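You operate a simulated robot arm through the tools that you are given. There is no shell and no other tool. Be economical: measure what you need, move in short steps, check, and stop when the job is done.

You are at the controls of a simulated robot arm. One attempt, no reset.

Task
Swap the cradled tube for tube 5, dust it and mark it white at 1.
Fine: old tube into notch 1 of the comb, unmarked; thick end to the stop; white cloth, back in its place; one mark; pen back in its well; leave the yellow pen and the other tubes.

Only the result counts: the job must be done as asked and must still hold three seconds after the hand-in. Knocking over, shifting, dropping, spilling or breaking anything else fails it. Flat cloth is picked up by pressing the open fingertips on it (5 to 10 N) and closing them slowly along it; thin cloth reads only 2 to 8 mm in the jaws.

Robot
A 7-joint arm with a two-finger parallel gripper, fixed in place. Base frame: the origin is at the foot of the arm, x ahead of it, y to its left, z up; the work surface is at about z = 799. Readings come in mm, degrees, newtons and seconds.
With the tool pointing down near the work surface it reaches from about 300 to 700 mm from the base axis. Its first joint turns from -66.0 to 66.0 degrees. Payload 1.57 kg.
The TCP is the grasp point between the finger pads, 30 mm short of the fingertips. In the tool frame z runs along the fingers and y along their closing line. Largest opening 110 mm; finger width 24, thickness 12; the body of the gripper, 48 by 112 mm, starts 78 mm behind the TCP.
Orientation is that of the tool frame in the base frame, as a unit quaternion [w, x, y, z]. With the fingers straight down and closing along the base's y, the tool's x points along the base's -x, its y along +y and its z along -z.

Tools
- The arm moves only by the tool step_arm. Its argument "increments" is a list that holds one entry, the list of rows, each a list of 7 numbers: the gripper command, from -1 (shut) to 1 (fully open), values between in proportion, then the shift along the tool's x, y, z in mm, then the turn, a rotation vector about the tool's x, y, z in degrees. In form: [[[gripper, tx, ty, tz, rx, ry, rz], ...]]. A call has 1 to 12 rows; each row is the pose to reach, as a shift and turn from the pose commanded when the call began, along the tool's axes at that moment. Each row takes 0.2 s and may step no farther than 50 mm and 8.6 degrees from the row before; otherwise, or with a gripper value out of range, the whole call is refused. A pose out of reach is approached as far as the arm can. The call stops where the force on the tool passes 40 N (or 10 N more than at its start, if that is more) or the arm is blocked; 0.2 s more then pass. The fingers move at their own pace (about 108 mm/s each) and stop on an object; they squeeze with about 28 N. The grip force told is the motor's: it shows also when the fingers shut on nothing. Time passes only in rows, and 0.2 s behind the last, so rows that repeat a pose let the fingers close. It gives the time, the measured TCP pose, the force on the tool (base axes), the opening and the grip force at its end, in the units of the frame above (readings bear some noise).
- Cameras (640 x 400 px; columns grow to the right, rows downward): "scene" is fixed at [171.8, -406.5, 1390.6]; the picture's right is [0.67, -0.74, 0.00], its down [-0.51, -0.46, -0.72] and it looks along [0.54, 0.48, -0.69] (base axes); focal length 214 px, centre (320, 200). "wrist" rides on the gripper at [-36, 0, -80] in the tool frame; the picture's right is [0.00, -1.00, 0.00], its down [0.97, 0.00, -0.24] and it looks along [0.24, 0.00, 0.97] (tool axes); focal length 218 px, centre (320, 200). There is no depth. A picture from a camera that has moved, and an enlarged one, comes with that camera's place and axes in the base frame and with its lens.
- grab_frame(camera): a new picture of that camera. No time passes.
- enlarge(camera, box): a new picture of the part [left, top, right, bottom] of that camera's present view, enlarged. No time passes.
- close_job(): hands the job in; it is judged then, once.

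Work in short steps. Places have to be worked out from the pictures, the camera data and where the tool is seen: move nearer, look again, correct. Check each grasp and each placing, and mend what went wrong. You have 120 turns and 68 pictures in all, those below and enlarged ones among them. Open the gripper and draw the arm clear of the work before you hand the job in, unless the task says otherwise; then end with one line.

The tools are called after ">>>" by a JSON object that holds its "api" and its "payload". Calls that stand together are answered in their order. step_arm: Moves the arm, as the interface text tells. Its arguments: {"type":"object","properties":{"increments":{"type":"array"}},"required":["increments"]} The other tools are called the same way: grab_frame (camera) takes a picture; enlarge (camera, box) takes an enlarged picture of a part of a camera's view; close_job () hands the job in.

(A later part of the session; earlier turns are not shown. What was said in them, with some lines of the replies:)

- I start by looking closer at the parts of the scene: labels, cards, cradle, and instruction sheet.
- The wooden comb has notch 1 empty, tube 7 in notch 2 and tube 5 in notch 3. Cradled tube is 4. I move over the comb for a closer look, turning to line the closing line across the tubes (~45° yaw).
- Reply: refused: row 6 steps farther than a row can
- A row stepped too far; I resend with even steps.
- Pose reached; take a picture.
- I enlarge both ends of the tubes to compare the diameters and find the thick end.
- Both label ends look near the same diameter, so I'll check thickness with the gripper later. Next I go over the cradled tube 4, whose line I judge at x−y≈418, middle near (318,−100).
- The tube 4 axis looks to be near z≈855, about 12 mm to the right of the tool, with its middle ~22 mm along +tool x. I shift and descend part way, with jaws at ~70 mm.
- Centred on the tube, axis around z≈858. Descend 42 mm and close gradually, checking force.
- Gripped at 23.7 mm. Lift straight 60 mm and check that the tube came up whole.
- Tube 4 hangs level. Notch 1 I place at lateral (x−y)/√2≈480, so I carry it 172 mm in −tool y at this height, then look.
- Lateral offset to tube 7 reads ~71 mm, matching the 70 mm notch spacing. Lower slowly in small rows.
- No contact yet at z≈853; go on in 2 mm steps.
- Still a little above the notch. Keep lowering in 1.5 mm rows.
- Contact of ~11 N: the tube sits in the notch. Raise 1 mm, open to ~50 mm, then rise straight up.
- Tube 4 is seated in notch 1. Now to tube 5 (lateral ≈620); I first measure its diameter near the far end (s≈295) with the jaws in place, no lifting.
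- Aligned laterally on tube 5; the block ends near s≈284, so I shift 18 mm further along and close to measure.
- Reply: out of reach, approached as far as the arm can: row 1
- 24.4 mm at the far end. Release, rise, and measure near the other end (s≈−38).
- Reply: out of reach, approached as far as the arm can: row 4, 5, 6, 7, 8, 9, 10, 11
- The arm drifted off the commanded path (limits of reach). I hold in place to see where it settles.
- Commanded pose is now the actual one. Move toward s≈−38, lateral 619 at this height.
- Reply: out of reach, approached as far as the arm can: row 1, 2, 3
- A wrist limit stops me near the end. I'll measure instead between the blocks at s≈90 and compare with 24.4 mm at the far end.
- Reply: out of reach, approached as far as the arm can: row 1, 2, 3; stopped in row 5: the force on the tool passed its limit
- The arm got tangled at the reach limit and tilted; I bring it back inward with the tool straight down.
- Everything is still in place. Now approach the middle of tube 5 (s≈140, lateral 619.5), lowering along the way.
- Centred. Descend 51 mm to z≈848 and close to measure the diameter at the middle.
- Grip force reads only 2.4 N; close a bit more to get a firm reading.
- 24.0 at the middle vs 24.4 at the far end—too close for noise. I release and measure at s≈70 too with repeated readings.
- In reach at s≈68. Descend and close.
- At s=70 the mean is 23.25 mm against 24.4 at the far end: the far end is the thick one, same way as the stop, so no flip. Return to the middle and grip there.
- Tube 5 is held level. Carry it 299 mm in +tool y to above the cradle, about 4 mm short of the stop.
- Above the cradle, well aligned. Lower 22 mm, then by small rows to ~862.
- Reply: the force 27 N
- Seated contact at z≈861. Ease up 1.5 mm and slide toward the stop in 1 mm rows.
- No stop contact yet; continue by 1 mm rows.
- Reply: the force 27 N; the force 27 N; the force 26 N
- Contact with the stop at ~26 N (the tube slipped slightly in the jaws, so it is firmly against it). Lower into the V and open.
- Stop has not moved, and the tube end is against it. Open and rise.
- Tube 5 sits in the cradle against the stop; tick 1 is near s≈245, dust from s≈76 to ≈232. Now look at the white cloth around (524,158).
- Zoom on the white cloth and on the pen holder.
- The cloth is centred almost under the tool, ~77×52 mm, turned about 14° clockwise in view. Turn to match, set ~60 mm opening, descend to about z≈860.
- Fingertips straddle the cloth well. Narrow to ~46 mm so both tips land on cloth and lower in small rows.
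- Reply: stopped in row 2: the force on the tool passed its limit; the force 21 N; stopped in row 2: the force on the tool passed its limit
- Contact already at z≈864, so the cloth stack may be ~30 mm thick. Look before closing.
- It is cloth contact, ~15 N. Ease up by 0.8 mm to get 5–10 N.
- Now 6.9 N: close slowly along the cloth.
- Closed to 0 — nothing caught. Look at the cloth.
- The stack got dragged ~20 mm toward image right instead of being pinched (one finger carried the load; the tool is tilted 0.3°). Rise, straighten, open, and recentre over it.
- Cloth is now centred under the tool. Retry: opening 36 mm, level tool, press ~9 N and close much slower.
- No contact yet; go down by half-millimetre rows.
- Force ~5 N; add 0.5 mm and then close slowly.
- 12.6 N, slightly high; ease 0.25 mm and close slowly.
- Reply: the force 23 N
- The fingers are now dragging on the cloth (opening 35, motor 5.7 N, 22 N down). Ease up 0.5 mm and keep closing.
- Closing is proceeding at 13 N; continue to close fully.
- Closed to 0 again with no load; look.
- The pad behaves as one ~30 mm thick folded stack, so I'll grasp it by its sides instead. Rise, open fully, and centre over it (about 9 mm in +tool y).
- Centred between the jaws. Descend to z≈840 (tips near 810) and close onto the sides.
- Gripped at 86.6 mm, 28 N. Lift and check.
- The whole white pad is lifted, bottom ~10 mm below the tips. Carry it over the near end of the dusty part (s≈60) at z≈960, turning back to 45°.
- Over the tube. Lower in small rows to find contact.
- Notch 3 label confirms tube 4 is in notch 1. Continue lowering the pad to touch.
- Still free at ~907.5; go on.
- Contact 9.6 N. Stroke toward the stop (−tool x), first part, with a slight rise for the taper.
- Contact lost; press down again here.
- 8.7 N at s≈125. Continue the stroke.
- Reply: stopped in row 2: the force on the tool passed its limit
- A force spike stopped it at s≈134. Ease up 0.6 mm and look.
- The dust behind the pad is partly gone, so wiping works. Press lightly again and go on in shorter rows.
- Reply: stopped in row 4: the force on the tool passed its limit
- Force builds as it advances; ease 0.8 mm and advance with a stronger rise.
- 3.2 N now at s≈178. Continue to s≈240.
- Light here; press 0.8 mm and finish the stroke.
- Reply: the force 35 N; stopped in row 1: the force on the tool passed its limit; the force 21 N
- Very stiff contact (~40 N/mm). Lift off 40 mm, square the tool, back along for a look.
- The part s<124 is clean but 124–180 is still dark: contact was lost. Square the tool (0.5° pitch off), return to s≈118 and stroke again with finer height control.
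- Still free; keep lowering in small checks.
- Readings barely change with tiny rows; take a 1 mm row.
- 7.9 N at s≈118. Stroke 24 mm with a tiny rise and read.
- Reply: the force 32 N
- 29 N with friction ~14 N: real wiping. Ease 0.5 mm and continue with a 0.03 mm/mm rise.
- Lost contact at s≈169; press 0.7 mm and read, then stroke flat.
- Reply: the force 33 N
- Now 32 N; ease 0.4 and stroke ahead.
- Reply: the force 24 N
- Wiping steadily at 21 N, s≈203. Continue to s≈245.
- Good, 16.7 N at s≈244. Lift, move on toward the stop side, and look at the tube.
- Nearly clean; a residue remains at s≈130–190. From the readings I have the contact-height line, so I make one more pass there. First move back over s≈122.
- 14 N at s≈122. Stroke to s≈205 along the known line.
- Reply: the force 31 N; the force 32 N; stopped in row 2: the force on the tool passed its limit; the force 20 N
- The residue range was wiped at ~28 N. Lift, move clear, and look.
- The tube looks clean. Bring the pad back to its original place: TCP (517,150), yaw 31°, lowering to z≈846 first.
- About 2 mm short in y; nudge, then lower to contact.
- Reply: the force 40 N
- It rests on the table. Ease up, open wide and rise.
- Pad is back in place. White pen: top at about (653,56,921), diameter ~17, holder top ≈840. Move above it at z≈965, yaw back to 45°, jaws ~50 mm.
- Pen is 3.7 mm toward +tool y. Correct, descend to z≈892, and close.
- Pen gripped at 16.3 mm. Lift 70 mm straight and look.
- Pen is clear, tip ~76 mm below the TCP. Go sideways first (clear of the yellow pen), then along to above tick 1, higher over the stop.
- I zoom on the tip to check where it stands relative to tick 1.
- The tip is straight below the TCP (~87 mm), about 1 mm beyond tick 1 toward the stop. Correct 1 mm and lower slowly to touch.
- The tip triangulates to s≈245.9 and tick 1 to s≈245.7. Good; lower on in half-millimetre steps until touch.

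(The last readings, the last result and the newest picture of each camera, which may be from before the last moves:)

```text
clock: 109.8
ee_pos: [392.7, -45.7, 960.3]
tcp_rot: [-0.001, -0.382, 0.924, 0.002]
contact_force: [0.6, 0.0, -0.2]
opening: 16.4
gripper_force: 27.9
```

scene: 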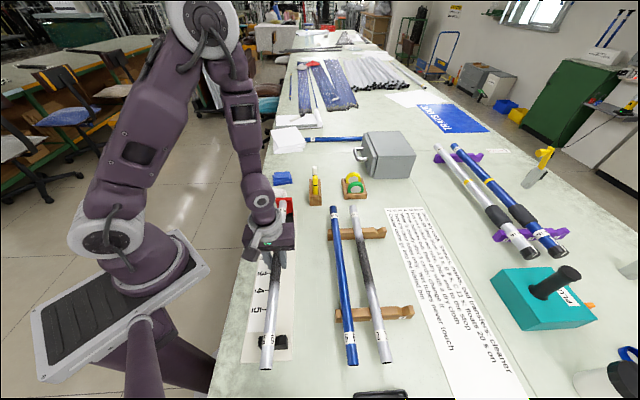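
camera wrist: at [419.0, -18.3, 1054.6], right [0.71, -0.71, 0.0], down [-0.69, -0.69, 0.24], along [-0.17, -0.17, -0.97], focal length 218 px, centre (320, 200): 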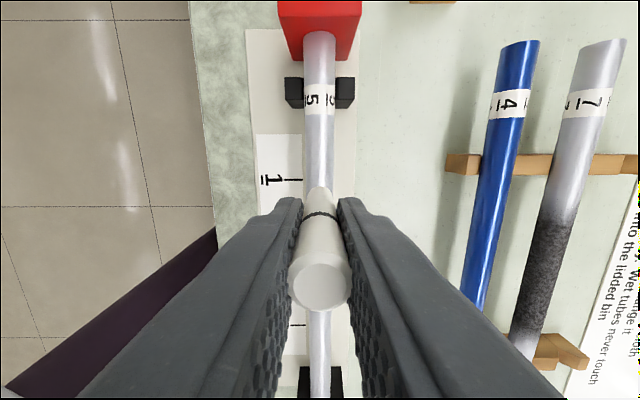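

>>> {"api": "step_arm", "payload": {"increments": [[[-0.9, 0, 0, 0.5, 0, 0, 0], [-0.9, 0, 0, 1, 0, 0, 0]]]}}

```text
clock: 110.4
ee_pos: [393.7, -44.9, 959.7]
tcp_rot: [0.001, -0.382, 0.924, 0.0]
contact_force: [0.4, 1.6, 6.6]
opening: 16.1
gripper_force: 28.2
```

Touched with 6.6 N at tick 1. Lift straight up 25 mm and look for the mark.

>>> {"api": "step_arm", "payload": {"increments": [[[-0.9, 0, 0, -5, 0, 0, 0], [-0.9, 0, 0, -20, 0, 0, 0], [-0.9, 0, 0, -55, 0, 0, 0], [-0.9, -60, 0, -60, 0, 0, 0]]]}}

```text
refused: row 4 steps farther than a row can; nothing moved
```

>>> {"api": "step_arm", "payload": {"increments": [[[-0.9, 0, 0, -5, 0, 0, 0], [-0.9, 0, 0, -20, 0, 0, 0], [-0.9, 0, 0, -55, 0, 0, 0], [-0.9, -40, 0, -70, 0, 0, 0], [-0.9, -80, 0, -75, 0, 0, 0]]]}}

>>> {"api": "enlarge", "payload": {"camera": "scene", "box": [250, 190, 310, 260]}}

```text
clock: 111.6
ee_pos: [450.0, 8.6, 1034.3]
tcp_rot: [0.0, -0.382, 0.924, 0.0]
contact_force: [0.9, 0.3, -0.5]
opening: 16.0
gripper_force: 28.3
```

```text
5.71 times, centred on (280, 225) of scene
camera zoom: at [171.8, -406.5, 1390.6], right [0.67, -0.74, 0.0], down [-0.51, -0.46, -0.72], along [0.54, 0.48, -0.69], focal length 1226 px, centre (549, 57)
```

zoom: 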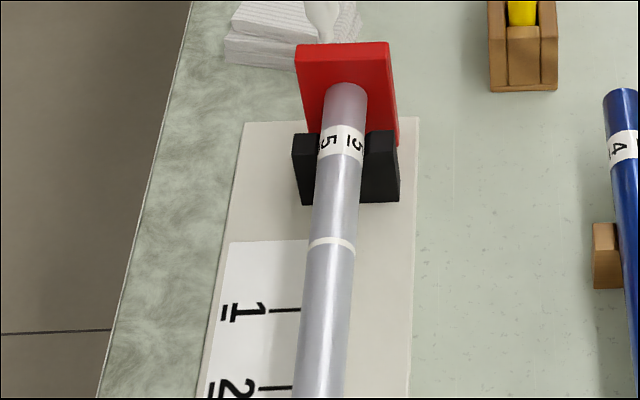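

One white ring mark is at tick 1 on tube 5. Retrace the path to return the pen above its well.

>>> {"api": "step_arm", "payload": {"increments": [[[-0.9, -45, 0, 10, 0, 0, 0], [-0.9, -90, 0, 20, 0, 0, 0], [-0.9, -135, 0, 27, 0, 0, 0], [-0.9, -175.7, 0, 27, 0, 0, 0], [-0.9, -175.7, -37, 42, 0, 0, 0], [-0.9, -175.7, -74, 55, 0, 0, 0], [-0.9, -175.7, -110.1, 67, 0, 0, 0], [-0.9, -175.7, -110.1, 67, 0, 0, 0]]]}}

>>> {"api": "grab_frame", "payload": {"camera": "wrist"}}

```text
clock: 113.4
ee_pos: [649.8, 55.4, 967.7]
tcp_rot: [0.0, -0.382, 0.924, 0.0]
contact_force: [0.2, 0.3, 0.0]
opening: 16.0
gripper_force: 27.8
```

```text
6 pictures are left
camera wrist: at [674.5, 81.6, 1048.5], right [0.71, -0.71, 0.0], down [-0.69, -0.69, 0.24], along [-0.17, -0.17, -0.97], focal length 218 px, centre (320, 200)
```

wrist: 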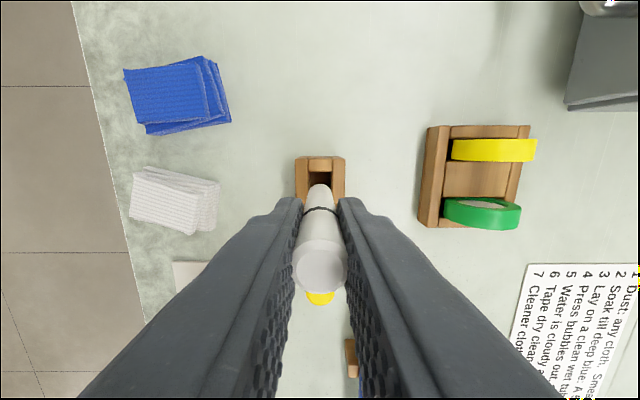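

The well is straight below the pen. Lower it in steps, watching the force.

>>> {"api": "step_arm", "payload": {"increments": [[[-0.9, 0, 0, 20, 0, 0, 0], [-0.9, 0, 0, 40, 0, 0, 0], [-0.9, 0, 0, 55, 0, 0, 0], [-0.9, 0, 0, 65, 0, 0, 0]]]}}

>>> {"api": "step_arm", "payload": {"increments": [[[-0.9, 0, 0, 5, 0, 0, 0], [-0.9, 0, 0, 8, 0, 0, 0], [-0.9, 0, 0, 9.5, 0, 0, 0]]]}}

```text
clock: 114.4
ee_pos: [649.9, 56.9, 903.6]
tcp_rot: [0.001, -0.382, 0.924, 0.001]
contact_force: [-2.4, 0.2, 10.5]
opening: 15.9
gripper_force: 28.1
```

```text
clock: 115.2
ee_pos: [651.0, 58.2, 893.4]
tcp_rot: [0.001, -0.382, 0.924, 0.001]
contact_force: [-0.5, 3.2, 25.9]
opening: 16.8
gripper_force: 28.2
```

There was force on the way down; look before releasing.

>>> {"api": "enlarge", "payload": {"camera": "scene", "box": [280, 130, 360, 210]}}

```text
5.00 times, centred on (320, 170) of scene
camera zoom: at [171.2, -406.5, 1390.7], right [0.67, -0.74, 0.0], down [-0.51, -0.46, -0.72], along [0.54, 0.48, -0.69], focal length 1072 px, centre (320, 350)
```

zoom: 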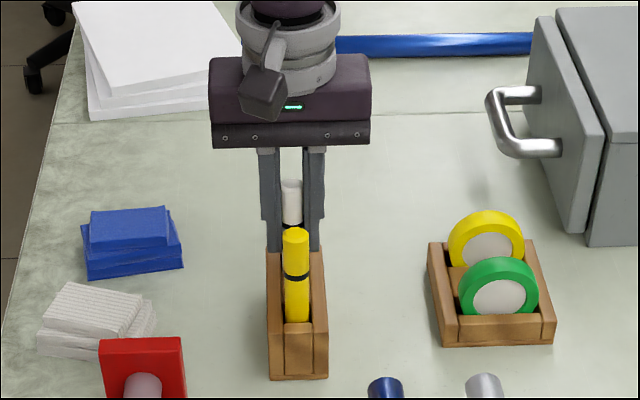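

The white pen stands at its original height beside the yellow one. Ease 1 mm, open and rise.

>>> {"api": "step_arm", "payload": {"increments": [[[-0.9, 0, 0, -0.7, 0, 0, 0], [-0.5, 0, 0, -0.7, 0, 0, 0], [-0.1, 0, 0, -0.7, 0, 0, 0], [-0.1, 0, 0, -0.7, 0, 0, 0], [-0.1, 0, 0, -30, 0, 0, 0], [-0.1, 0, 0, -70, 0, 0, 0]]]}}

>>> {"api": "step_arm", "payload": {"increments": [[[-0.1, 35, 10, -15, 0, 0, 0], [-0.1, 80, 20, -25, 0, 0, 0], [-0.1, 125, 30, -35, 0, 0, 0], [-0.1, 170, 40, -45, 0, 0, 0], [-0.1, 210, 50, -55, 0, 0, 0]]]}}

>>> {"api": "grab_frame", "payload": {"camera": "wrist"}}

>>> {"api": "enlarge", "payload": {"camera": "scene", "box": [230, 140, 430, 380]}}

```text
clock: 116.6
ee_pos: [651.3, 57.4, 963.6]
tcp_rot: [-0.001, -0.383, 0.924, 0.001]
contact_force: [-0.5, -0.2, 0.7]
opening: 49.5
gripper_force: 0.1
```

```text
clock: 117.8
ee_pos: [468.1, -55.3, 1017.3]
tcp_rot: [0.0, -0.382, 0.924, 0.0]
contact_force: [-0.2, -0.9, -0.5]
opening: 49.2
gripper_force: 0.1
```

```text
4 pictures are left
camera wrist: at [493.3, -28.8, 1098.2], right [0.71, -0.71, 0.0], down [-0.69, -0.69, 0.24], along [-0.17, -0.17, -0.97], focal length 218 px, centre (320, 200)
```

wrist: 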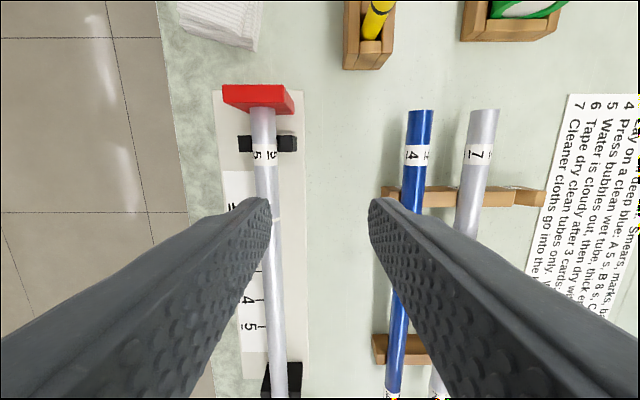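

```text
1.67 times, centred on (330, 260) of scene
camera zoom: at [171.8, -406.5, 1390.6], right [0.67, -0.74, 0.0], down [-0.51, -0.46, -0.72], along [0.54, 0.48, -0.69], focal length 358 px, centre (303, 100)
```

zoom: 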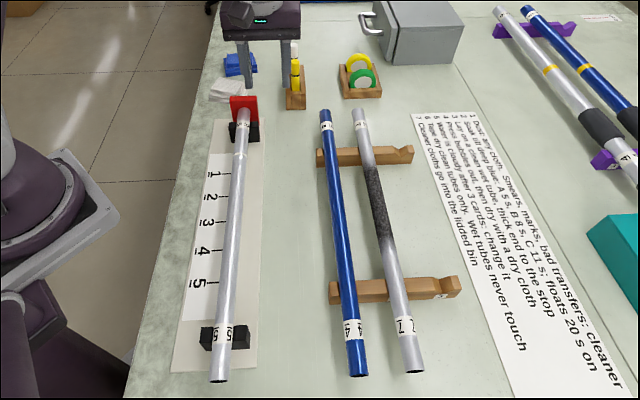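

All looks in order. One last close look at the stop end, mark and wiped length.

>>> {"api": "enlarge", "payload": {"camera": "wrist", "box": [210, 75, 330, 195]}}

>>> {"api": "enlarge", "payload": {"camera": "scene", "box": [240, 220, 320, 370]}}

```text
3.33 times, centred on (270, 135) of wrist
camera zoom: at [493.3, -28.8, 1098.2], right [0.71, -0.71, 0.0], down [-0.69, -0.69, 0.24], along [-0.17, -0.17, -0.97], focal length 728 px, centre (487, 417)
```

zoom: 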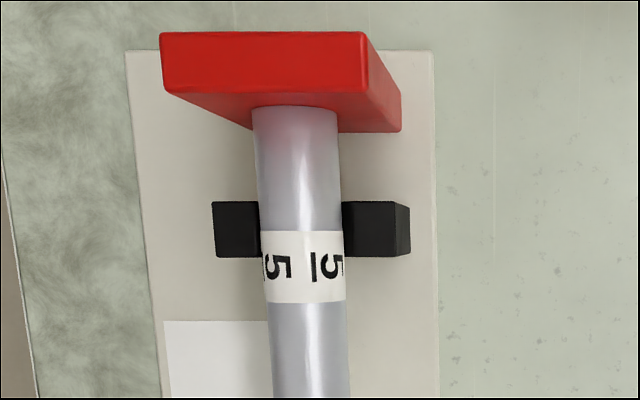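

```text
2.67 times, centred on (280, 295) of scene
camera zoom: at [171.8, -406.5, 1390.6], right [0.67, -0.74, 0.0], down [-0.51, -0.46, -0.72], along [0.54, 0.48, -0.69], focal length 572 px, centre (427, -53)
```

zoom: 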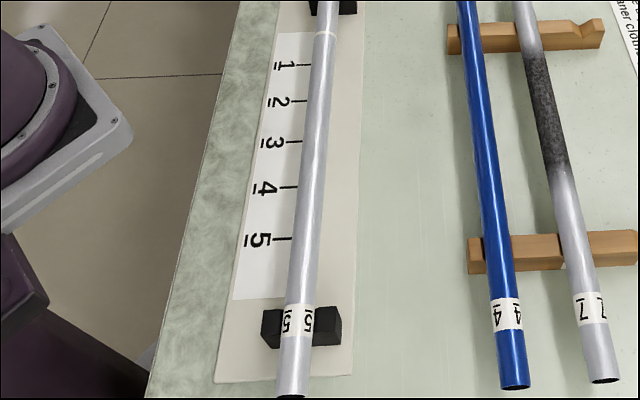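

Tube 5 is clean, against the stop and marked once. The arm is clear with the jaws open, so I hand in.

>>> {"api": "close_job", "payload": {}}

```text
The job is handed in.
```

The job is handed in: tube 4 is in notch 1, unmarked. Tube 5 is in the cradle, thick end to the stop, dusted, with one white mark at 1. The white cloth is back within a few mm of its old spot, the white pen is back in its well, and the yellow pen and tube 7 were not touched.
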